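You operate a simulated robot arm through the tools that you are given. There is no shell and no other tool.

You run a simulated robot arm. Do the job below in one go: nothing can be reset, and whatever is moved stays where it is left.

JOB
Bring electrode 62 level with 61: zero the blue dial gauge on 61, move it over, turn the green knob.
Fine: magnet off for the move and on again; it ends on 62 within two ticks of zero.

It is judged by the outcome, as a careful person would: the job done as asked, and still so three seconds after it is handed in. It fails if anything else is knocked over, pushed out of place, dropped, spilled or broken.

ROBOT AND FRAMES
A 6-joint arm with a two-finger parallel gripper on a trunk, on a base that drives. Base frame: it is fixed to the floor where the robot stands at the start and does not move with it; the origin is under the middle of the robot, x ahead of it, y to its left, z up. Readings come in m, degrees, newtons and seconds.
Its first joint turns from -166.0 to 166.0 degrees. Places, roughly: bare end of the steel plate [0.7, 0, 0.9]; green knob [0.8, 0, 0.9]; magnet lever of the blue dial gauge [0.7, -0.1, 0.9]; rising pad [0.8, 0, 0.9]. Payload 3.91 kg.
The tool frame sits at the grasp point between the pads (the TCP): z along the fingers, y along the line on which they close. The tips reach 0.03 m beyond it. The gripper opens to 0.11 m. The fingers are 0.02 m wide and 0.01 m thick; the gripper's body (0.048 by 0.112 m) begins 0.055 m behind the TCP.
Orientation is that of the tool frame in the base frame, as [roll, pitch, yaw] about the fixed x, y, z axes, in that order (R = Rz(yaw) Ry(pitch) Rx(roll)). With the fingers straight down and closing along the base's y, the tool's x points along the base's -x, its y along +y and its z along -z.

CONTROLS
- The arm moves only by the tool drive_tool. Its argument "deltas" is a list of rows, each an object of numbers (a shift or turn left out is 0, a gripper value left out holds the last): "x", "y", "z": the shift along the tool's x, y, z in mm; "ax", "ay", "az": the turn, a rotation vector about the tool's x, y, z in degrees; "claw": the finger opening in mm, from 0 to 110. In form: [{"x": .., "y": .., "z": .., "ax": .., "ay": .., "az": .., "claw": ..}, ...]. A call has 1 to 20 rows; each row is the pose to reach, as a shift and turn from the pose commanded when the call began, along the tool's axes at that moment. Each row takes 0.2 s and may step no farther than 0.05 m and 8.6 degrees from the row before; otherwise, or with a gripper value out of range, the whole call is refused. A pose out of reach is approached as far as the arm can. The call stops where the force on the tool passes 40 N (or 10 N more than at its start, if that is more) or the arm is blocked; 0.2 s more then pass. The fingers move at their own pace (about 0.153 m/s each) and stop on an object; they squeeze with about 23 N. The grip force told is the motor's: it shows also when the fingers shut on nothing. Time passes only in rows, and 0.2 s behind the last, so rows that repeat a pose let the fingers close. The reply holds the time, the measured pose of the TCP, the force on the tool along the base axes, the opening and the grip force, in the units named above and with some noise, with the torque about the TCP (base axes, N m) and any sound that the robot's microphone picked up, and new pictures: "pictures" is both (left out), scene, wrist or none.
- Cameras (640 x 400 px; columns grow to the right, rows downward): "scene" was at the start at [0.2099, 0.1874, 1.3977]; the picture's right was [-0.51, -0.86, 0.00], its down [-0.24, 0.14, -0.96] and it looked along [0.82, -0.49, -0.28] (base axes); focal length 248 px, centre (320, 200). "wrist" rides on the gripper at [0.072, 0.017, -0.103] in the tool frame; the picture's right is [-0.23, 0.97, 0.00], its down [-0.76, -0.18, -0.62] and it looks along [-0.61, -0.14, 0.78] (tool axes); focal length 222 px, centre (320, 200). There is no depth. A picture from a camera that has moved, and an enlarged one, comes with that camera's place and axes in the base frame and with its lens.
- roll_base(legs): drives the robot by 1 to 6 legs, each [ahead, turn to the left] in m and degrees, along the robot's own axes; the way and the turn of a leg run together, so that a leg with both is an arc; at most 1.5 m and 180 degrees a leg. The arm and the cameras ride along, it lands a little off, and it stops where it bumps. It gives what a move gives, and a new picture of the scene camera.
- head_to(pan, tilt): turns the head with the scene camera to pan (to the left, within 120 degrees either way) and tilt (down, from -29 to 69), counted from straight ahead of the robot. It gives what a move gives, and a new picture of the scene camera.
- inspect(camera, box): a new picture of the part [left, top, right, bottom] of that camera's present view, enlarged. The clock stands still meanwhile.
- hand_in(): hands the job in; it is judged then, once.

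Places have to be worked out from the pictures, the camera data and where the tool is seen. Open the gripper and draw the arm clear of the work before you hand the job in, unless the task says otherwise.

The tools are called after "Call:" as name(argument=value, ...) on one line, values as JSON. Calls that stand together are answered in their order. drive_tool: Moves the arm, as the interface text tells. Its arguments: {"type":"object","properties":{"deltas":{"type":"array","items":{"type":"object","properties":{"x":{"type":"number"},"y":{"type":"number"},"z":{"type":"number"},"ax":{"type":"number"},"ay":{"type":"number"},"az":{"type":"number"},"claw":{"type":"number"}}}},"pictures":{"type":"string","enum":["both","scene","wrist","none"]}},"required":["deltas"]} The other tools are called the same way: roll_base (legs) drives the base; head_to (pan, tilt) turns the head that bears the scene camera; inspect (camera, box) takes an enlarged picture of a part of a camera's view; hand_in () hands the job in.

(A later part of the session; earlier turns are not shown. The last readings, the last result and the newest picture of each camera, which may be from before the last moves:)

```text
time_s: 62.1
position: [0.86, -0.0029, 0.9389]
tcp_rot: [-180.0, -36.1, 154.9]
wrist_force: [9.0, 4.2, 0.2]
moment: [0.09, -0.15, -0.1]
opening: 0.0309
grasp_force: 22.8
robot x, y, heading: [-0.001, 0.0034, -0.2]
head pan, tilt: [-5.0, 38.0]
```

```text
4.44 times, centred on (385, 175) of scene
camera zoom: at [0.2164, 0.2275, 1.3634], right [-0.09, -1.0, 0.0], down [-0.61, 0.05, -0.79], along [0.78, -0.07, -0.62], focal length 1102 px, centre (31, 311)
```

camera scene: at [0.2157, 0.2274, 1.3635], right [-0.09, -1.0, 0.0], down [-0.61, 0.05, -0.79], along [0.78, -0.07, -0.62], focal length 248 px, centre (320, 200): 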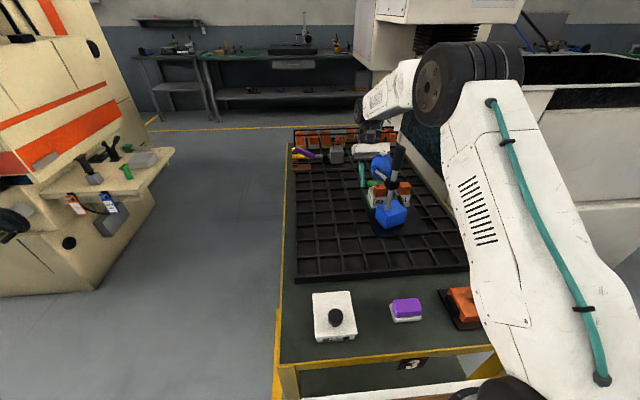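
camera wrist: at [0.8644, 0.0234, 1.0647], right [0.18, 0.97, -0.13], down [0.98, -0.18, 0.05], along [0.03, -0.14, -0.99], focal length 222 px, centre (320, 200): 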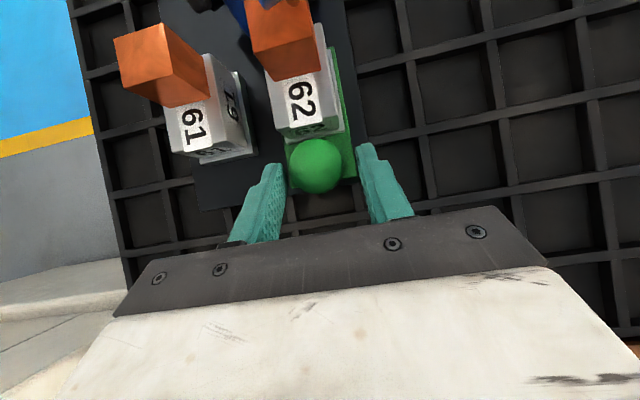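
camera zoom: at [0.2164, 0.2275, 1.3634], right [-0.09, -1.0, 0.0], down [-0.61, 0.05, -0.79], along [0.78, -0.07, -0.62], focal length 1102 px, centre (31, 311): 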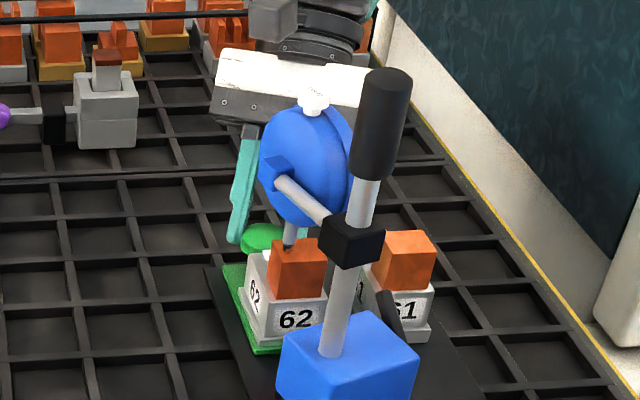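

The knob turned with the grip; the -y finger is now near the flange, so I release, back out along the tool, rise and stand upright, then turn to read the dial from above.

Call:
drive_tool(deltas=[{"claw": 42}, {"claw": 42}, {"z": -20, "claw": 42}, {"z": -55, "claw": 42}, {"x": 24, "z": -90, "ay": -8, "claw": 42}, {"x": 48, "z": -124, "ay": -16, "claw": 42}, {"x": 72, "z": -158, "ay": -24, "claw": 42}, {"x": 96, "z": -192, "ay": -30, "claw": 42}, {"x": 120, "z": -226, "ay": -36, "claw": 42}], pictures="none")

Call:
drive_tool(deltas=[{"x": 8, "y": -2, "z": 2, "az": -8.2, "claw": 42}, {"x": 16, "y": -4, "z": 3, "az": -16.4, "claw": 20}, {"x": 24, "y": -7, "z": 5, "az": -24.6, "claw": 0}, {"x": 32, "y": -9, "z": 6, "az": -32.8, "claw": 0}, {"x": 39, "y": -11, "z": 8, "az": -41, "claw": 0}, {"x": 47, "y": -13, "z": 9, "az": -49.2, "claw": 0}, {"x": 55, "y": -16, "z": 11, "az": -57.4, "claw": 0}, {"x": 63, "y": -18, "z": 13, "az": -65.6, "claw": 0}, {"x": 71, "y": -20, "z": 14, "az": -73.8, "claw": 0}, {"x": 78, "y": -22, "z": 16, "az": -82, "claw": 0}, {"x": 86, "y": -24, "z": 17, "az": -90.2, "claw": 0}, {"x": 94, "y": -27, "z": 19, "az": -98.4, "claw": 0}, {"x": 102, "y": -29, "z": 20, "az": -106.6, "claw": 0}, {"x": 109, "y": -31, "z": 22, "az": -115, "claw": 0}])

Call:
inspect(camera="wrist", box=[240, 60, 400, 200])

```text
time_s: 64.1
position: [0.8944, -0.0208, 1.1917]
tcp_rot: [-179.9, 0.0, 155.0]
wrist_force: [0.7, -0.9, -0.4]
moment: [0.0, 0.03, 0.04]
opening: 0.042
grasp_force: 0.0
robot x, y, heading: [-0.0011, -0.001, -0.4]
head pan, tilt: [-5.0, 38.0]
```

```text
time_s: 67.1
position: [0.7802, 0.0007, 1.1692]
tcp_rot: [180.0, 0.0, -89.8]
wrist_force: [-0.2, -0.1, -0.1]
moment: [-0.03, 0.05, 0.02]
opening: 0.0001
grasp_force: 23.2
robot x, y, heading: [0.0013, 0.0002, 0.1]
head pan, tilt: [-5.0, 38.0]
camera scene: at [0.2157, 0.2274, 1.3635], right [-0.09, -1.0, 0.0], down [-0.61, 0.05, -0.79], along [0.78, -0.07, -0.62], focal length 248 px, centre (320, 200)
camera wrist: at [0.7641, -0.071, 1.2738], right [-0.97, 0.22, 0.0], down [0.18, 0.76, 0.62], along [0.14, 0.61, -0.78], focal length 222 px, centre (320, 200)
```

scene: 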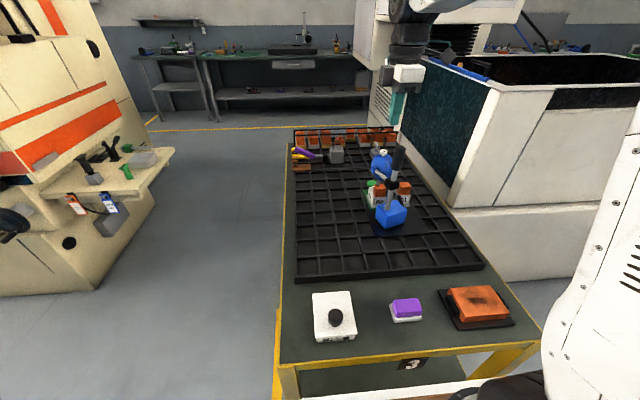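
wrist: 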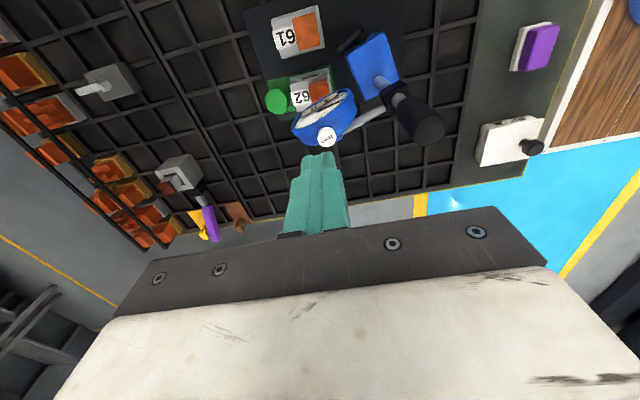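

```text
2.86 times, centred on (320, 130) of wrist
camera zoom: at [0.7641, -0.071, 1.2738], right [-0.97, 0.22, 0.0], down [0.18, 0.76, 0.62], along [0.14, 0.61, -0.78], focal length 635 px, centre (320, 400)
```

zoom: 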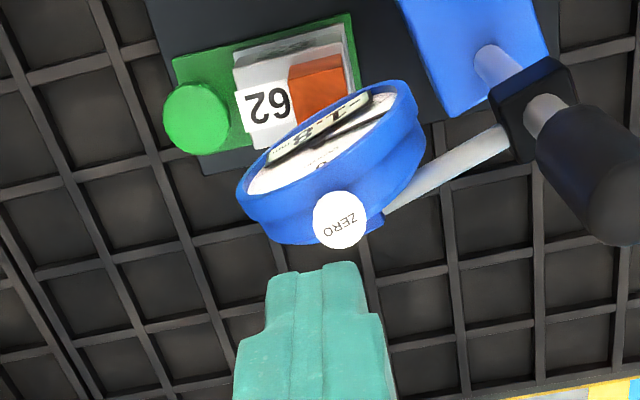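

The display now seems to read -1.something; I zoom in.

Call:
inspect(camera="wrist", box=[295, 85, 355, 130])

```text
8.89 times, centred on (325, 108) of wrist
camera zoom: at [0.7641, -0.071, 1.2738], right [-0.97, 0.22, 0.0], down [0.18, 0.76, 0.62], along [0.14, 0.61, -0.78], focal length 1974 px, centre (276, 1022)
```

zoom: 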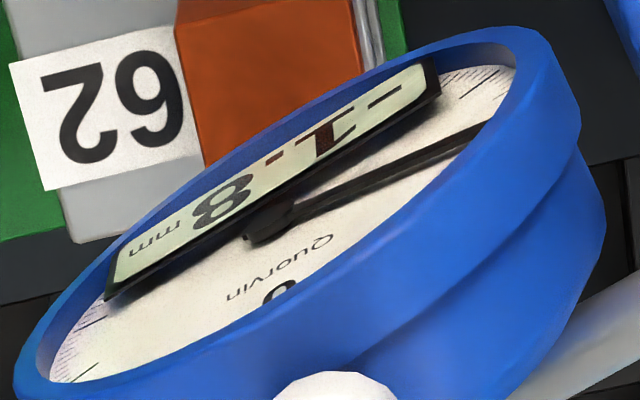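

It reads -1.8: 25° clockwise raised it 0.4 mm (≈0.016 mm/deg), so about 110° more clockwise is needed. I go back to grip at +25° and turn through to -25°.

Call:
drive_tool(deltas=[{"x": -3, "y": -14, "z": -3, "az": 8.1, "claw": 0}, {"x": -6, "y": -29, "z": -6, "az": 16.2, "claw": 0}, {"x": -10, "y": -43, "z": -9, "az": 24.3, "claw": 0}, {"x": -13, "y": -58, "z": -12, "az": 32.5, "claw": 20}, {"x": -16, "y": -72, "z": -15, "az": 40.6, "claw": 44}, {"x": -20, "y": -86, "z": -18, "az": 48.7, "claw": 44}, {"x": -23, "y": -101, "z": -20, "az": 56.8, "claw": 44}, {"x": -26, "y": -115, "z": -20, "az": 65, "claw": 44}], pictures="none")

Call:
drive_tool(deltas=[{"z": 30, "ay": 8, "claw": 44}, {"x": 1, "z": 65, "ay": 16, "claw": 44}, {"x": 1.5, "z": 105, "ay": 24, "claw": 44}, {"x": 2, "z": 145, "ay": 30, "claw": 44}, {"x": 2.7, "z": 180, "ay": 36, "claw": 44}, {"x": 2.7, "z": 203, "ay": 36, "claw": 44}])

Call:
inspect(camera="wrist", box=[220, 20, 420, 200])

```text
time_s: 68.9
position: [0.8979, 0.0276, 1.1898]
tcp_rot: [-180.0, 0.0, -155.0]
wrist_force: [0.3, -0.2, 0.9]
moment: [-0.04, 0.0, -0.01]
opening: 0.0438
grasp_force: 0.1
robot x, y, heading: [0.0007, -0.0015, 0.2]
head pan, tilt: [-5.0, 38.0]
```

```text
time_s: 70.3
position: [0.8933, 0.0261, 0.9851]
tcp_rot: [-180.0, -36.2, -155.1]
wrist_force: [-0.1, 0.0, 0.5]
moment: [0.01, -0.03, 0.0]
opening: 0.0441
grasp_force: 0.0
robot x, y, heading: [-0.0035, 0.0005, 0.1]
head pan, tilt: [-5.0, 38.0]
camera scene: at [0.2154, 0.2274, 1.3635], right [-0.09, -1.0, 0.0], down [-0.61, 0.05, -0.79], along [0.79, -0.07, -0.62], focal length 248 px, centre (320, 200)
camera wrist: at [0.8884, 0.0433, 1.1128], right [-0.25, 0.96, -0.13], down [0.97, 0.25, 0.06], along [0.09, -0.12, -0.99], focal length 222 px, centre (320, 200)
```

scene: 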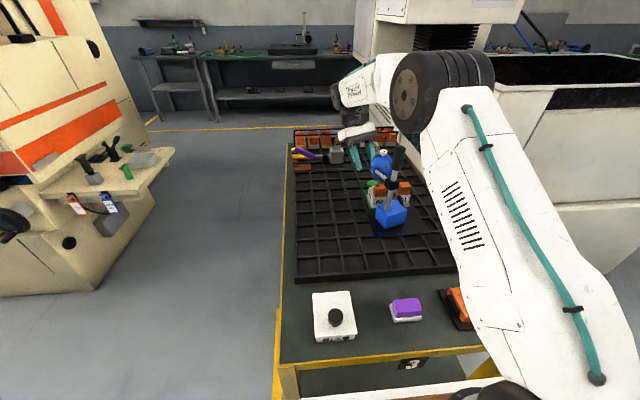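
wrist: 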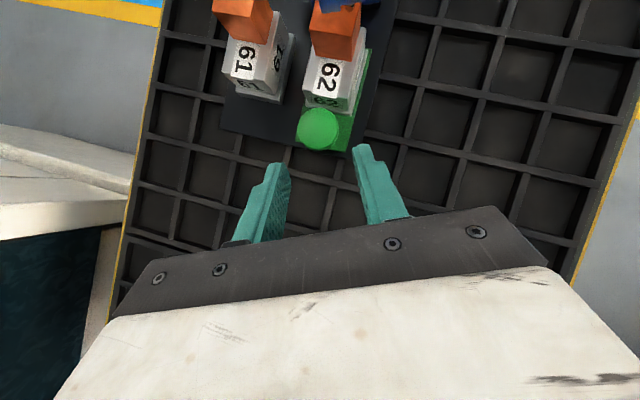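

```text
2.22 times, centred on (320, 110) of wrist
camera zoom: at [0.8884, 0.0433, 1.1128], right [-0.25, 0.96, -0.13], down [0.97, 0.25, 0.06], along [0.09, -0.12, -0.99], focal length 494 px, centre (320, 400)
```

zoom: 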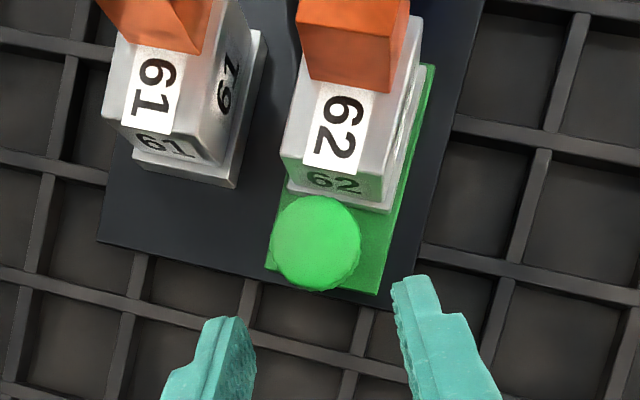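

Knob axis confirmed at (0.8475, 0.004). To keep the fingers well off the holder flange I use ±20° strokes and stay 4 mm further out on the pads; first I re-aim at +20°.

Call:
drive_tool(deltas=[{"x": -1.6, "y": -5.3, "z": -2.4, "ax": -2.94, "az": 4.05, "claw": 44}, {"x": -1.6, "y": -5.3, "z": -2.4, "ax": -2.94, "az": 4.05, "claw": 44}], pictures="none")

Call:
drive_tool(deltas=[{"z": 15, "claw": 44}, {"z": 30, "claw": 44}, {"z": 43, "claw": 44}, {"z": 52, "claw": 44}, {"z": 59, "claw": 44}], pictures="none")

Call:
inspect(camera="wrist", box=[220, 60, 420, 220])

```text
time_s: 70.9
position: [0.8984, 0.0234, 0.988]
tcp_rot: [179.9, -36.1, -160.0]
wrist_force: [-0.3, -0.1, 0.5]
moment: [0.0, 0.02, -0.02]
opening: 0.044
grasp_force: 0.0
robot x, y, heading: [-0.0019, 0.004, -0.1]
head pan, tilt: [-5.0, 38.0]
```

```text
time_s: 72.1
position: [0.8657, 0.0103, 0.9421]
tcp_rot: [-179.9, -36.1, -160.0]
wrist_force: [0.1, 0.3, 0.4]
moment: [0.01, -0.03, -0.01]
opening: 0.0439
grasp_force: 0.1
robot x, y, heading: [0.0008, 0.001, -0.3]
head pan, tilt: [-5.0, 38.0]
```

```text
2.50 times, centred on (320, 140) of wrist
camera zoom: at [0.8619, 0.0274, 1.0676], right [-0.16, 0.98, -0.13], down [0.98, 0.17, 0.06], along [0.08, -0.12, -0.99], focal length 555 px, centre (320, 350)
```

zoom: 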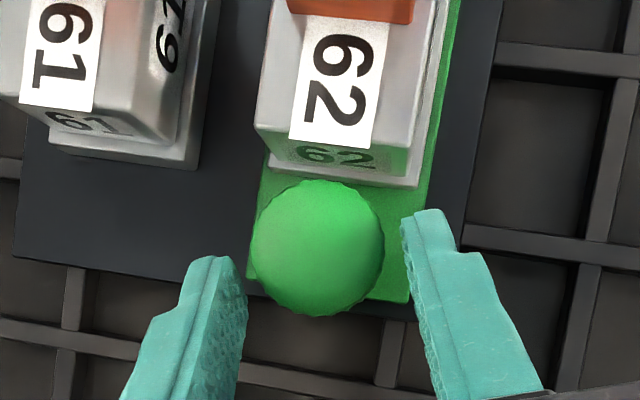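

Slightly high; I advance 5 mm more along the tool, then close.

Call:
drive_tool(deltas=[{"z": 2.5, "claw": 44}, {"z": 5, "claw": 44}, {"z": 5, "claw": 38}, {"z": 5, "claw": 32}, {"z": 5, "claw": 20}, {"z": 5, "claw": 20}], pictures="none")

Call:
inspect(camera="wrist", box=[220, 60, 420, 220])

```text
time_s: 73.5
position: [0.8627, 0.0092, 0.937]
tcp_rot: [179.9, -36.1, -160.0]
wrist_force: [-1.5, 3.1, 0.4]
moment: [-0.09, 0.04, -0.04]
opening: 0.034
grasp_force: 22.3
robot x, y, heading: [0.0013, -0.003, -0.0]
head pan, tilt: [-5.0, 38.0]
```

```text
2.50 times, centred on (320, 140) of wrist
camera zoom: at [0.8589, 0.0267, 1.0638], right [-0.16, 0.98, -0.13], down [0.98, 0.17, 0.05], along [0.08, -0.12, -0.99], focal length 555 px, centre (320, 350)
```

zoom: 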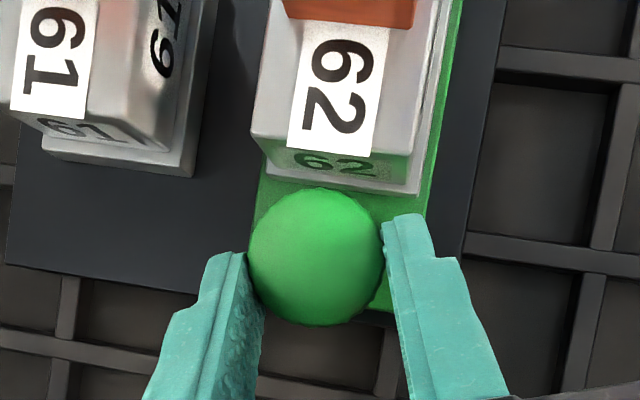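

A clean full-diameter grip with low loads. I turn 42° clockwise.

Call:
drive_tool(deltas=[{"x": 0.1, "y": -1.95, "z": 0.1, "ax": -4.12, "az": 5.66, "claw": 20}, {"x": 0.4, "y": -3.9, "z": 0.3, "ax": -8.23, "az": 11.33, "claw": 20}, {"x": 0.9, "y": -5.7, "z": 0.6, "ax": -12.35, "az": 16.99, "claw": 20}, {"x": 1.5, "y": -7.5, "z": 1.1, "ax": -16.46, "az": 22.65, "claw": 20}, {"x": 2.3, "y": -9.2, "z": 1.7, "ax": -20.58, "az": 28.3, "claw": 20}, {"x": 3.3, "y": -10.7, "z": 2.4, "ax": -24.7, "az": 33.98, "claw": 20}, {"x": 3.3, "y": -10.7, "z": 2.4, "ax": -24.7, "az": 33.98, "claw": 20}], pictures="none")

Call:
inspect(camera="wrist", box=[220, 60, 420, 220])

```text
time_s: 75.1
position: [0.8629, -0.0013, 0.936]
tcp_rot: [-180.0, -36.1, 157.9]
wrist_force: [1.5, -0.9, 2.0]
moment: [-0.02, -0.16, -0.03]
opening: 0.0308
grasp_force: 23.1
robot x, y, heading: [0.0, 0.001, -0.4]
head pan, tilt: [-5.0, 38.0]
```

```text
2.50 times, centred on (320, 140) of wrist
camera zoom: at [0.8716, 0.0129, 1.0629], right [0.54, 0.83, -0.13], down [0.84, -0.53, 0.06], along [-0.03, -0.14, -0.99], focal length 555 px, centre (320, 350)
```

zoom: 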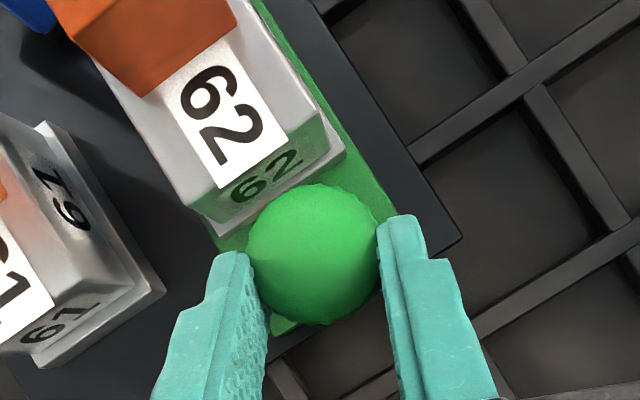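

I open slightly in place, swing back 42° around the knob, and re-grip.

Call:
drive_tool(deltas=[{"claw": 42}, {"claw": 42}, {"x": 0.1, "y": 1.95, "z": 0.1, "ax": 4.12, "az": -5.66, "claw": 42}, {"x": 0.4, "y": 3.9, "z": 0.3, "ax": 8.23, "az": -11.33, "claw": 42}, {"x": 0.9, "y": 5.7, "z": 0.6, "ax": 12.35, "az": -16.99, "claw": 42}, {"x": 1.5, "y": 7.5, "z": 1.1, "ax": 16.46, "az": -22.65, "claw": 42}, {"x": 2.3, "y": 9.2, "z": 1.7, "ax": 20.58, "az": -28.3, "claw": 42}, {"x": 3.3, "y": 10.7, "z": 2.4, "ax": 24.7, "az": -33.98, "claw": 42}, {"x": 3.3, "y": 10.7, "z": 2.4, "ax": 24.7, "az": -33.98, "claw": 42}], pictures="none")

Call:
inspect(camera="wrist", box=[220, 60, 420, 220])

```text
time_s: 77.1
position: [0.8633, 0.0097, 0.9355]
tcp_rot: [180.0, -36.1, -159.9]
wrist_force: [0.2, -0.3, 0.3]
moment: [0.02, 0.01, 0.01]
opening: 0.042
grasp_force: 0.1
robot x, y, heading: [-0.0003, -0.0009, -0.2]
head pan, tilt: [-5.0, 38.0]
```

```text
2.50 times, centred on (320, 140) of wrist
camera zoom: at [0.8594, 0.0265, 1.0629], right [-0.16, 0.98, -0.13], down [0.98, 0.17, 0.05], along [0.08, -0.12, -0.99], focal length 555 px, centre (320, 350)
```

zoom: 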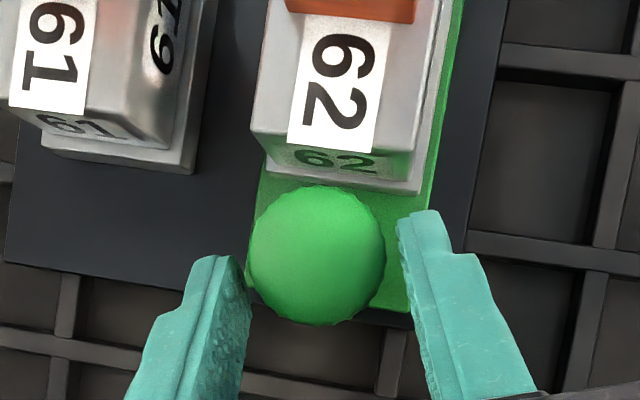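

Back at +20° with clear gaps, no contact. I close and turn another 42° clockwise.

Call:
drive_tool(deltas=[{"claw": 36}, {"claw": 30}, {"claw": 20}, {"claw": 20}], pictures="none")

Call:
drive_tool(deltas=[{"x": 0.1, "y": -1.95, "z": 0.1, "ax": -4.12, "az": 5.66, "claw": 20}, {"x": 0.4, "y": -3.9, "z": 0.3, "ax": -8.23, "az": 11.33, "claw": 20}, {"x": 0.9, "y": -5.7, "z": 0.6, "ax": -12.35, "az": 16.99, "claw": 20}, {"x": 1.5, "y": -7.5, "z": 1.1, "ax": -16.46, "az": 22.65, "claw": 20}, {"x": 2.3, "y": -9.2, "z": 1.7, "ax": -20.58, "az": 28.3, "claw": 20}, {"x": 3.3, "y": -10.7, "z": 2.4, "ax": -24.7, "az": 33.98, "claw": 20}, {"x": 3.3, "y": -10.7, "z": 2.4, "ax": -24.7, "az": 33.98, "claw": 20}], pictures="none")

Call:
inspect(camera="wrist", box=[220, 60, 420, 220])

```text
time_s: 78.1
position: [0.863, 0.0094, 0.9358]
tcp_rot: [179.9, -36.1, -159.9]
wrist_force: [-0.8, 2.6, 0.6]
moment: [0.03, 0.1, 0.01]
opening: 0.0342
grasp_force: 22.9
robot x, y, heading: [-0.0011, -0.001, -0.1]
head pan, tilt: [-5.0, 38.0]
```

```text
time_s: 79.7
position: [0.8617, -0.0017, 0.9356]
tcp_rot: [-180.0, -36.0, 158.0]
wrist_force: [7.3, 2.2, 0.6]
moment: [0.0, -0.29, -0.06]
opening: 0.0346
grasp_force: 23.1
robot x, y, heading: [0.0027, 0.0006, 0.1]
head pan, tilt: [-5.0, 38.0]
```

```text
2.50 times, centred on (320, 140) of wrist
camera zoom: at [0.8711, 0.0131, 1.063], right [0.54, 0.83, -0.13], down [0.84, -0.53, 0.06], along [-0.03, -0.14, -0.99], focal length 555 px, centre (320, 350)
```

zoom: 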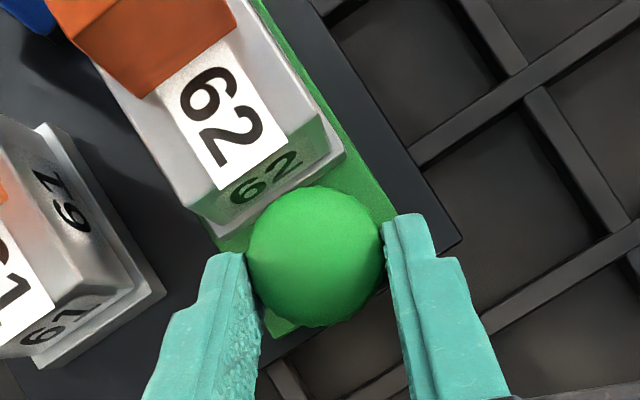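

Now I release, back out and read the dial again.

Call:
drive_tool(deltas=[{"claw": 42}, {"claw": 42}, {"z": -20, "claw": 42}, {"z": -55, "claw": 42}, {"x": 24, "z": -90, "ay": -8, "claw": 42}, {"x": 48, "z": -124, "ay": -16, "claw": 42}, {"x": 72, "z": -158, "ay": -24, "claw": 42}, {"x": 96, "z": -192, "ay": -30, "claw": 42}, {"x": 120, "z": -226, "ay": -36, "claw": 42}], pictures="none")

Call:
drive_tool(deltas=[{"x": 8, "y": -2, "z": 2, "az": -8, "claw": 42}, {"x": 16, "y": -4, "z": 3, "az": -16, "claw": 20}, {"x": 24, "y": -6, "z": 5, "az": -24, "claw": 0}, {"x": 32, "y": -8, "z": 6, "az": -32, "claw": 0}, {"x": 40, "y": -10, "z": 7, "az": -40, "claw": 0}, {"x": 48, "y": -12, "z": 9, "az": -48, "claw": 0}, {"x": 56, "y": -14, "z": 10, "az": -56, "claw": 0}, {"x": 64, "y": -16, "z": 12, "az": -64, "claw": 0}, {"x": 72, "y": -18, "z": 13, "az": -72, "claw": 0}, {"x": 80, "y": -20, "z": 14, "az": -80, "claw": 0}, {"x": 89, "y": -22, "z": 16, "az": -88, "claw": 0}, {"x": 97, "y": -24, "z": 17, "az": -96, "claw": 0}, {"x": 105, "y": -26, "z": 19, "az": -104, "claw": 0}, {"x": 113, "y": -27, "z": 20, "az": -112, "claw": 0}], pictures="scene")

Call:
inspect(camera="wrist", box=[285, 80, 365, 140])

Call:
inspect(camera="scene", box=[355, 145, 425, 215])

```text
time_s: 81.7
position: [0.8964, -0.0158, 1.187]
tcp_rot: [-179.8, -0.1, 158.0]
wrist_force: [-0.5, -0.4, -0.1]
moment: [-0.04, 0.08, -0.01]
opening: 0.0419
grasp_force: 0.1
robot x, y, heading: [0.0001, -0.0023, -0.0]
head pan, tilt: [-5.0, 38.0]
```

```text
time_s: 84.7
position: [0.7819, 0.0005, 1.1701]
tcp_rot: [179.9, 0.0, -90.0]
wrist_force: [-0.4, 0.9, -0.1]
moment: [-0.02, 0.0, -0.02]
opening: 0.0
grasp_force: 22.9
robot x, y, heading: [-0.0024, 0.0004, 0.2]
head pan, tilt: [-5.0, 38.0]
camera scene: at [0.2157, 0.2274, 1.3635], right [-0.09, -1.0, 0.0], down [-0.61, 0.05, -0.79], along [0.78, -0.07, -0.62], focal length 248 px, centre (320, 200)
```

scene: 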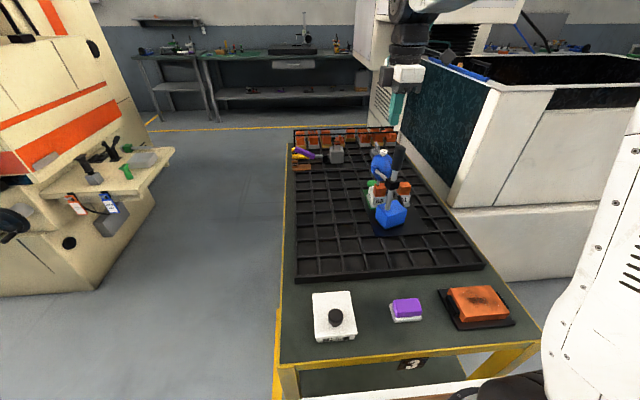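

```text
6.67 times, centred on (325, 110) of wrist
camera zoom: at [0.7645, -0.0708, 1.2733], right [-0.97, 0.22, 0.0], down [0.18, 0.76, 0.62], along [0.14, 0.61, -0.78], focal length 1481 px, centre (287, 800)
```

zoom: 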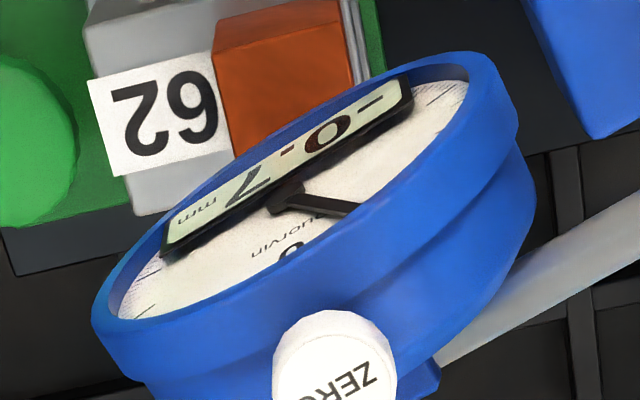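

```text
5.71 times, centred on (390, 180) of scene
camera zoom: at [0.2157, 0.2274, 1.3635], right [-0.09, -1.0, 0.0], down [-0.61, 0.05, -0.79], along [0.78, -0.07, -0.62], focal length 1417 px, centre (-80, 314)
```

zoom: 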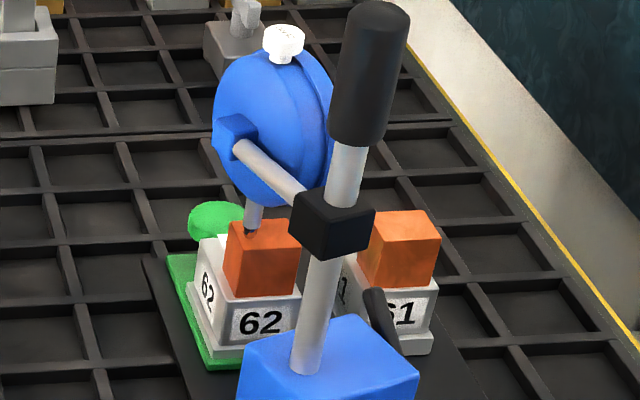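

It reads -0.7, the plunger still on the copper. One more stroke of about 43° should bring it close to zero, so I repeat the approach.

Call:
drive_tool(deltas=[{"x": -2, "y": -13, "z": -3, "az": 7.8, "claw": 0}, {"x": -5, "y": -26, "z": -6, "az": 15.6, "claw": 0}, {"x": -8, "y": -39, "z": -9, "az": 23.3, "claw": 0}, {"x": -10, "y": -52, "z": -12, "az": 31.1, "claw": 20}, {"x": -13, "y": -65, "z": -15, "az": 38.9, "claw": 44}, {"x": -15, "y": -78, "z": -18, "az": 46.7, "claw": 44}, {"x": -18, "y": -91, "z": -20, "az": 54.4, "claw": 44}, {"x": -20, "y": -104, "z": -20, "az": 62.2, "claw": 44}, {"x": -23, "y": -116, "z": -20, "az": 70, "claw": 44}], pictures="none")

Call:
drive_tool(deltas=[{"z": 30, "ay": 8, "claw": 44}, {"z": 65, "ay": 16, "claw": 44}, {"z": 105, "ay": 24, "claw": 44}, {"z": 145, "ay": 30, "claw": 44}, {"z": 180, "ay": 36, "claw": 44}, {"z": 203, "ay": 36, "claw": 44}], pictures="none")

Call:
inspect(camera="wrist", box=[220, 20, 420, 200])

```text
time_s: 86.7
position: [0.8967, 0.0244, 1.1909]
tcp_rot: [179.8, 0.0, -160.1]
wrist_force: [-0.7, 0.1, -0.4]
moment: [0.02, -0.05, 0.01]
opening: 0.0441
grasp_force: 0.1
robot x, y, heading: [-0.0006, -0.0009, -0.0]
head pan, tilt: [-5.0, 38.0]
```

```text
time_s: 88.1
position: [0.8971, 0.0257, 0.9868]
tcp_rot: [-180.0, -36.0, -160.0]
wrist_force: [-0.6, 0.5, 0.0]
moment: [0.04, -0.05, 0.0]
opening: 0.0439
grasp_force: 0.0
robot x, y, heading: [0.0011, -0.0025, -0.1]
head pan, tilt: [-5.0, 38.0]
```

```text
2.22 times, centred on (320, 110) of wrist
camera zoom: at [0.8937, 0.0417, 1.1139], right [-0.16, 0.98, -0.13], down [0.98, 0.17, 0.06], along [0.08, -0.12, -0.99], focal length 494 px, centre (320, 400)
```

zoom: 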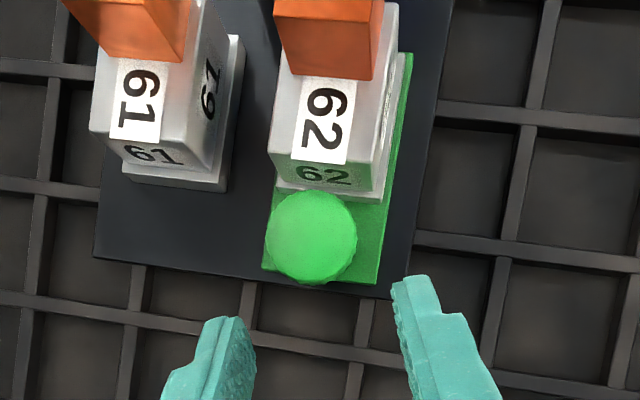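

Call:
drive_tool(deltas=[{"y": -2, "z": 15, "claw": 44}, {"y": -2, "z": 30, "claw": 44}, {"y": -2, "z": 44, "claw": 44}, {"y": -2, "z": 55, "claw": 44}, {"y": -2, "z": 63, "claw": 44}], pictures="none")

Call:
inspect(camera="wrist", box=[220, 60, 420, 220])

```text
time_s: 89.3
position: [0.8635, 0.0099, 0.9364]
tcp_rot: [180.0, -36.1, -160.0]
wrist_force: [-0.6, 0.6, 0.4]
moment: [0.01, 0.03, -0.03]
opening: 0.044
grasp_force: 0.0
robot x, y, heading: [-0.0002, 0.0001, -0.1]
head pan, tilt: [-5.0, 38.0]
```

```text
2.50 times, centred on (320, 140) of wrist
camera zoom: at [0.8594, 0.0271, 1.0633], right [-0.16, 0.98, -0.13], down [0.98, 0.17, 0.06], along [0.08, -0.12, -0.99], focal length 555 px, centre (320, 350)
```

zoom: 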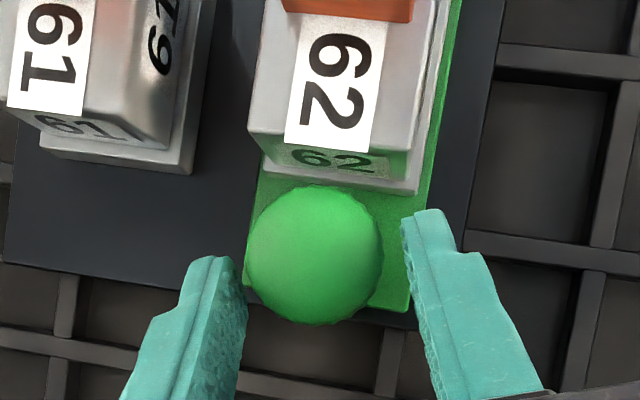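

Same geometry as last time, offset by about a millimetre; I nudge -1 mm, close, and turn 43° clockwise.

Call:
drive_tool(deltas=[{"y": -1, "claw": 44}, {"y": -1, "claw": 38}, {"y": -1, "claw": 30}, {"y": -1, "claw": 20}, {"y": -1, "claw": 20}], pictures="none")

Call:
drive_tool(deltas=[{"x": 0.1, "y": -1.95, "z": 0.1, "ax": -4.12, "az": 5.66, "claw": 20}, {"x": 0.4, "y": -3.9, "z": 0.3, "ax": -8.23, "az": 11.33, "claw": 20}, {"x": 0.9, "y": -5.7, "z": 0.6, "ax": -12.35, "az": 16.99, "claw": 20}, {"x": 1.5, "y": -7.5, "z": 1.1, "ax": -16.46, "az": 22.65, "claw": 20}, {"x": 2.3, "y": -9.2, "z": 1.7, "ax": -20.58, "az": 28.3, "claw": 20}, {"x": 3.4, "y": -10.9, "z": 2.5, "ax": -25.3, "az": 34.8, "claw": 20}, {"x": 3.4, "y": -10.9, "z": 2.5, "ax": -25.3, "az": 34.8, "claw": 20}], pictures="none")

Call:
inspect(camera="wrist", box=[220, 60, 420, 220])

```text
time_s: 90.5
position: [0.8622, 0.0103, 0.9364]
tcp_rot: [180.0, -36.1, -159.9]
wrist_force: [-3.8, 5.4, -1.4]
moment: [0.09, 0.07, -0.13]
opening: 0.0353
grasp_force: 23.2
robot x, y, heading: [0.0022, -0.0009, -0.3]
head pan, tilt: [-5.0, 38.0]
```

```text
time_s: 92.1
position: [0.8626, -0.0023, 0.936]
tcp_rot: [-180.0, -36.1, 156.7]
wrist_force: [3.3, -2.2, 13.4]
moment: [0.02, 0.19, 0.03]
opening: 0.0353
grasp_force: 23.0
robot x, y, heading: [-0.0025, 0.0015, -0.2]
head pan, tilt: [-5.0, 38.0]
```

```text
2.50 times, centred on (320, 140) of wrist
camera zoom: at [0.8715, 0.0124, 1.063], right [0.55, 0.82, -0.13], down [0.83, -0.55, 0.06], along [-0.03, -0.14, -0.99], focal length 555 px, centre (320, 350)
```

zoom: 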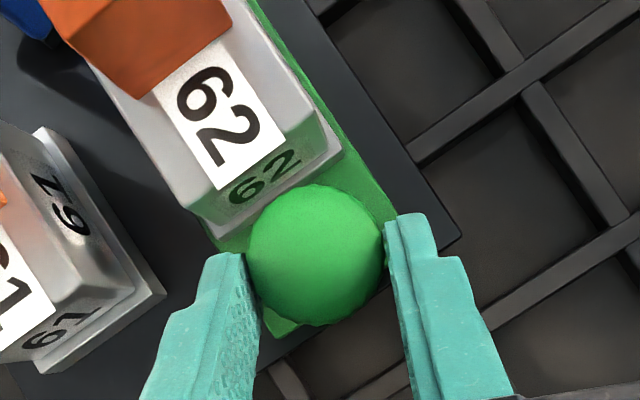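

I release, back out and read again.

Call:
drive_tool(deltas=[{"claw": 42}, {"claw": 42}, {"z": -20, "claw": 42}, {"z": -55, "claw": 42}, {"x": 24, "z": -90, "ay": -8, "claw": 42}, {"x": 48, "z": -124, "ay": -16, "claw": 42}, {"x": 72, "z": -158, "ay": -24, "claw": 42}, {"x": 96, "z": -192, "ay": -30, "claw": 42}, {"x": 120, "z": -226, "ay": -36, "claw": 42}], pictures="none")

Call:
drive_tool(deltas=[{"x": 8, "y": -2, "z": 2, "az": -8.1, "claw": 42}, {"x": 16, "y": -4, "z": 3, "az": -16.2, "claw": 20}, {"x": 24, "y": -6, "z": 5, "az": -24.3, "claw": 0}, {"x": 32, "y": -8, "z": 6, "az": -32.4, "claw": 0}, {"x": 40, "y": -10, "z": 7, "az": -40.5, "claw": 0}, {"x": 48, "y": -12, "z": 9, "az": -48.6, "claw": 0}, {"x": 56, "y": -14, "z": 10, "az": -56.7, "claw": 0}, {"x": 64, "y": -16, "z": 12, "az": -64.8, "claw": 0}, {"x": 72, "y": -18, "z": 13, "az": -72.9, "claw": 0}, {"x": 80, "y": -20, "z": 14, "az": -81, "claw": 0}, {"x": 89, "y": -22, "z": 16, "az": -89.1, "claw": 0}, {"x": 97, "y": -24, "z": 17, "az": -97.2, "claw": 0}, {"x": 105, "y": -26, "z": 19, "az": -105.3, "claw": 0}, {"x": 113, "y": -27, "z": 20, "az": -113.3, "claw": 0}], pictures="scene")

Call:
inspect(camera="wrist", box=[285, 80, 365, 140])

Call:
inspect(camera="scene", box=[355, 145, 425, 215])

```text
time_s: 94.1
position: [0.8957, -0.0176, 1.1868]
tcp_rot: [-179.9, -0.1, 157.1]
wrist_force: [-0.3, 0.0, -0.1]
moment: [0.02, 0.0, -0.02]
opening: 0.0419
grasp_force: 0.1
robot x, y, heading: [0.0021, 0.0025, 0.0]
head pan, tilt: [-5.0, 38.0]
```

```text
time_s: 97.1
position: [0.7825, 0.0035, 1.1694]
tcp_rot: [179.8, 0.0, -89.6]
wrist_force: [1.1, 0.5, 0.0]
moment: [0.02, -0.01, 0.0]
opening: 0.0
grasp_force: 22.9
robot x, y, heading: [-0.0032, -0.0007, -0.1]
head pan, tilt: [-5.0, 38.0]
camera scene: at [0.2157, 0.2275, 1.3635], right [-0.09, -1.0, 0.0], down [-0.61, 0.05, -0.79], along [0.78, -0.07, -0.62], focal length 248 px, centre (320, 200)
```

scene: 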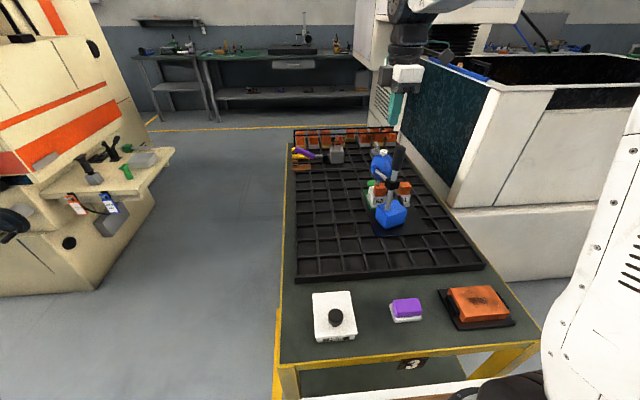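

```text
6.67 times, centred on (325, 110) of wrist
camera zoom: at [0.7662, -0.0694, 1.2731], right [-0.98, 0.22, 0.0], down [0.17, 0.76, 0.62], along [0.14, 0.61, -0.78], focal length 1481 px, centre (287, 800)
```

zoom: 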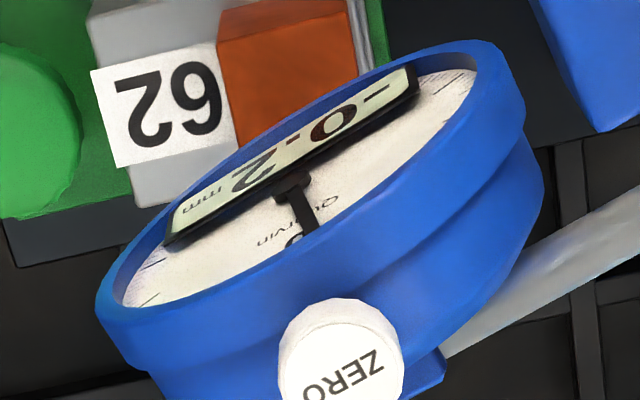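

```text
5.71 times, centred on (390, 180) of scene
camera zoom: at [0.2157, 0.2275, 1.3635], right [-0.09, -1.0, 0.0], down [-0.61, 0.05, -0.79], along [0.78, -0.07, -0.62], focal length 1417 px, centre (-80, 314)
```

zoom: 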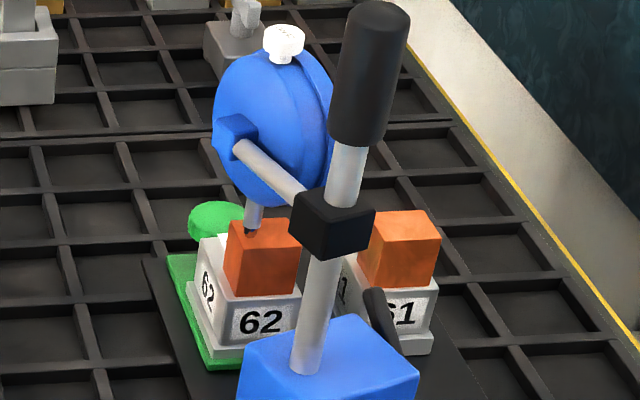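

It reads -0.2, right at the limit, so I add a fine turn of about 16° clockwise for centre. Approaching at +8° this time.

Call:
drive_tool(deltas=[{"x": -1, "y": -11, "z": -3, "az": 7.45, "claw": 0}, {"x": -2, "y": -21, "z": -6, "az": 14.9, "claw": 0}, {"x": -2, "y": -32, "z": -9, "az": 22.4, "claw": 0}, {"x": -3, "y": -43, "z": -12, "az": 29.8, "claw": 20}, {"x": -4, "y": -54, "z": -15, "az": 37.3, "claw": 44}, {"x": -5, "y": -64, "z": -18, "az": 44.7, "claw": 44}, {"x": -6, "y": -75, "z": -20, "az": 52.2, "claw": 44}, {"x": -6, "y": -86, "z": -20, "az": 59.6, "claw": 44}, {"x": -7, "y": -96, "z": -20, "az": 67.1, "claw": 44}, {"x": -8, "y": -107, "z": -20, "az": 74.5, "claw": 44}, {"x": -9, "y": -118, "z": -20, "az": 82, "claw": 44}], pictures="none")

Call:
drive_tool(deltas=[{"z": 30, "ay": 8, "claw": 44}, {"z": 65, "ay": 16, "claw": 44}, {"z": 105, "ay": 24, "claw": 44}, {"z": 145, "ay": 30, "claw": 44}, {"z": 180, "ay": 36, "claw": 44}, {"z": 203, "ay": 36, "claw": 44}], pictures="none")

Call:
inspect(camera="wrist", box=[220, 20, 420, 200])

```text
time_s: 99.5
position: [0.899, 0.0128, 1.1902]
tcp_rot: [180.0, 0.0, -171.8]
wrist_force: [-0.2, -0.3, 0.5]
moment: [0.01, 0.01, -0.02]
opening: 0.0439
grasp_force: 0.1
robot x, y, heading: [-0.0015, 0.0008, -0.1]
head pan, tilt: [-5.0, 38.0]
```

```text
time_s: 100.9
position: [0.9005, 0.0118, 0.9876]
tcp_rot: [179.9, -36.2, -171.6]
wrist_force: [0.0, -0.1, -0.2]
moment: [0.01, -0.01, -0.02]
opening: 0.0441
grasp_force: 0.1
robot x, y, heading: [-0.0038, -0.0038, -0.3]
head pan, tilt: [-5.0, 38.0]
```

```text
2.22 times, centred on (320, 110) of wrist
camera zoom: at [0.9011, 0.0302, 1.1146], right [0.04, 0.99, -0.13], down [1.0, -0.03, 0.05], along [0.05, -0.14, -0.99], focal length 494 px, centre (320, 400)
```

zoom: 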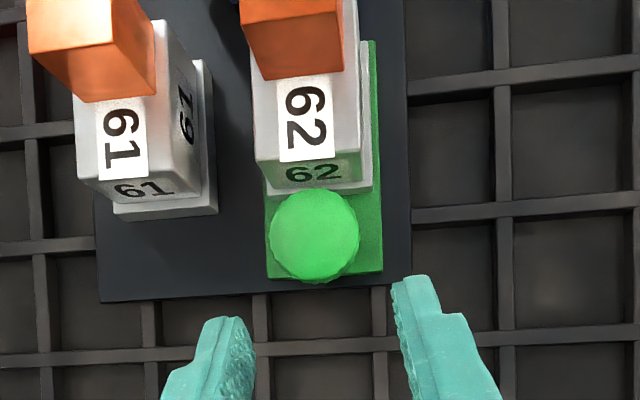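

Aligned; I advance and close on the knob.

Call:
drive_tool(deltas=[{"y": -0.7, "z": 15, "claw": 44}, {"y": -0.7, "z": 30, "claw": 44}, {"y": -0.7, "z": 44, "claw": 44}, {"y": -0.7, "z": 55, "claw": 44}, {"y": -0.7, "z": 63.5, "claw": 44}, {"y": -0.7, "z": 63.5, "claw": 38}, {"y": -0.7, "z": 63.5, "claw": 30}, {"y": -0.7, "z": 63.5, "claw": 20}, {"y": -0.7, "z": 63.5, "claw": 20}], pictures="none")

Call:
inspect(camera="wrist", box=[220, 60, 420, 220])

```text
time_s: 102.9
position: [0.8618, 0.0053, 0.935]
tcp_rot: [179.9, -36.1, -171.7]
wrist_force: [-3.3, 0.0, -0.1]
moment: [0.11, -0.31, -0.08]
opening: 0.031
grasp_force: 22.7
robot x, y, heading: [0.0003, 0.0006, -0.0]
head pan, tilt: [-5.0, 38.0]
```

```text
2.50 times, centred on (320, 140) of wrist
camera zoom: at [0.8622, 0.0236, 1.0615], right [0.04, 0.99, -0.13], down [1.0, -0.03, 0.05], along [0.05, -0.14, -0.99], focal length 555 px, centre (320, 350)
```

zoom: 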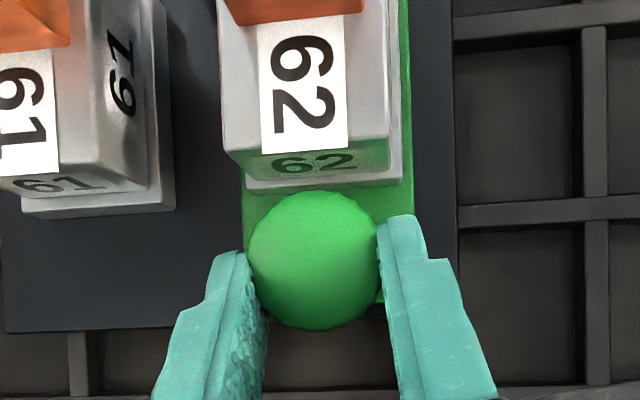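

Snug grip. I turn 15° clockwise.

Call:
drive_tool(deltas=[{"y": -1.1, "ax": -2.35, "az": 3.24, "claw": 20}, {"x": 0.1, "y": -2.1, "z": 0.1, "ax": -4.4, "az": 6.07, "claw": 20}, {"x": 0.3, "y": -3.1, "z": 0.2, "ax": -6.6, "az": 9.1, "claw": 20}, {"x": 0.4, "y": -4.1, "z": 0.3, "ax": -8.8, "az": 12.1, "claw": 20}, {"x": 0.4, "y": -4.1, "z": 0.3, "ax": -8.8, "az": 12.1, "claw": 20}], pictures="none")

Call:
drive_tool(deltas=[{"claw": 44}, {"claw": 44}, {"z": -20, "claw": 44}, {"z": -55, "claw": 44}, {"x": 24, "z": -90, "ay": -8, "claw": 44}, {"x": 48, "z": -124, "ay": -16, "claw": 44}, {"x": 72, "z": -158, "ay": -24, "claw": 44}, {"x": 96, "z": -192, "ay": -30, "claw": 44}, {"x": 120, "z": -226, "ay": -36, "claw": 44}], pictures="none")

```text
time_s: 104.1
position: [0.8627, 0.0006, 0.9362]
tcp_rot: [180.0, -36.1, 173.3]
wrist_force: [-4.3, 4.3, 5.0]
moment: [0.15, 0.23, -0.1]
opening: 0.0308
grasp_force: 22.6
robot x, y, heading: [0.001, 0.0003, -0.0]
head pan, tilt: [-5.0, 38.0]
```

```text
time_s: 106.1
position: [0.9002, -0.0001, 1.1869]
tcp_rot: [180.0, 0.0, 173.3]
wrist_force: [0.6, 0.3, -0.6]
moment: [-0.01, 0.03, -0.03]
opening: 0.0442
grasp_force: 0.0
robot x, y, heading: [-0.0041, -0.0021, 0.2]
head pan, tilt: [-5.0, 38.0]
```

Call:
drive_tool(deltas=[{"x": 10, "y": -1, "z": 1, "az": -8.1, "claw": 44}, {"x": 20, "y": -2, "z": 3, "az": -16.1, "claw": 20}, {"x": 29, "y": -3, "z": 4, "az": -24.2, "claw": 0}, {"x": 39, "y": -5, "z": 6, "az": -32.2, "claw": 0}, {"x": 49, "y": -6, "z": 7, "az": -40.3, "claw": 0}, {"x": 59, "y": -7, "z": 9, "az": -48.4, "claw": 0}, {"x": 69, "y": -8, "z": 10, "az": -56.4, "claw": 0}, {"x": 78, "y": -9, "z": 11, "az": -64.5, "claw": 0}, {"x": 88, "y": -10, "z": 13, "az": -72.5, "claw": 0}, {"x": 98, "y": -12, "z": 14, "az": -80.6, "claw": 0}, {"x": 108, "y": -13, "z": 16, "az": -88.6, "claw": 0}, {"x": 118, "y": -14, "z": 17, "az": -96.7, "claw": 0}], pictures="scene")

Call:
inspect(camera="wrist", box=[285, 80, 365, 140])

Call:
inspect(camera="scene", box=[355, 145, 425, 215])

```text
time_s: 108.7
position: [0.7799, -0.0005, 1.1707]
tcp_rot: [179.9, 0.1, -89.8]
wrist_force: [0.2, -0.1, -0.3]
moment: [0.01, 0.02, 0.01]
opening: 0.0
grasp_force: 22.8
robot x, y, heading: [-0.0002, 0.0019, -0.1]
head pan, tilt: [-5.0, 38.0]
camera scene: at [0.2158, 0.2275, 1.3635], right [-0.09, -1.0, 0.0], down [-0.61, 0.05, -0.79], along [0.78, -0.07, -0.62], focal length 248 px, centre (320, 200)
```

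scene: 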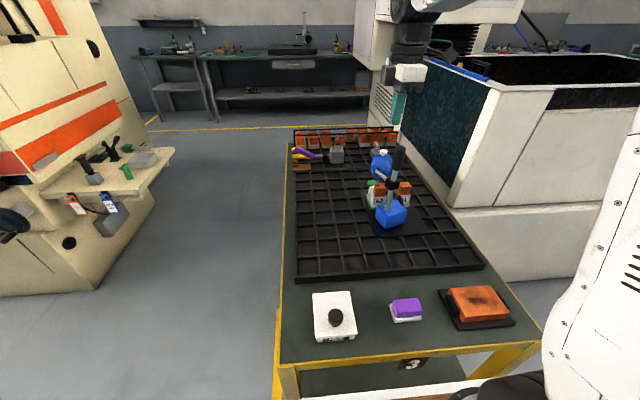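

```text
6.67 times, centred on (325, 110) of wrist
camera zoom: at [0.7634, -0.0739, 1.2748], right [-0.97, 0.22, 0.0], down [0.18, 0.76, 0.62], along [0.14, 0.61, -0.78], focal length 1481 px, centre (287, 800)
```

zoom: 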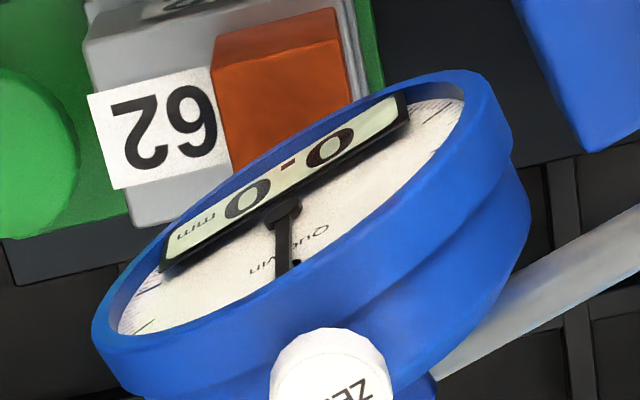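

```text
5.71 times, centred on (390, 180) of scene
camera zoom: at [0.2158, 0.2275, 1.3635], right [-0.09, -1.0, 0.0], down [-0.61, 0.05, -0.79], along [0.78, -0.07, -0.62], focal length 1417 px, centre (-80, 314)
```

zoom: 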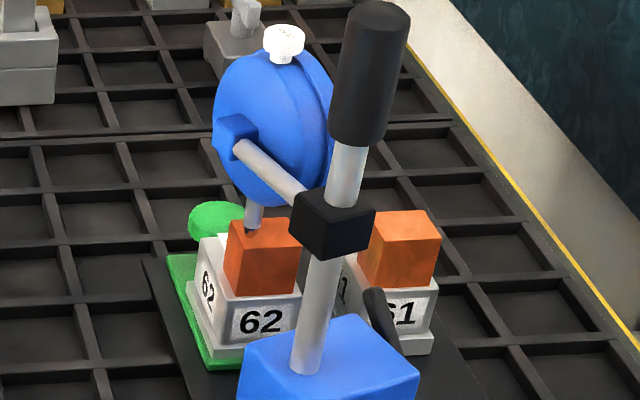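

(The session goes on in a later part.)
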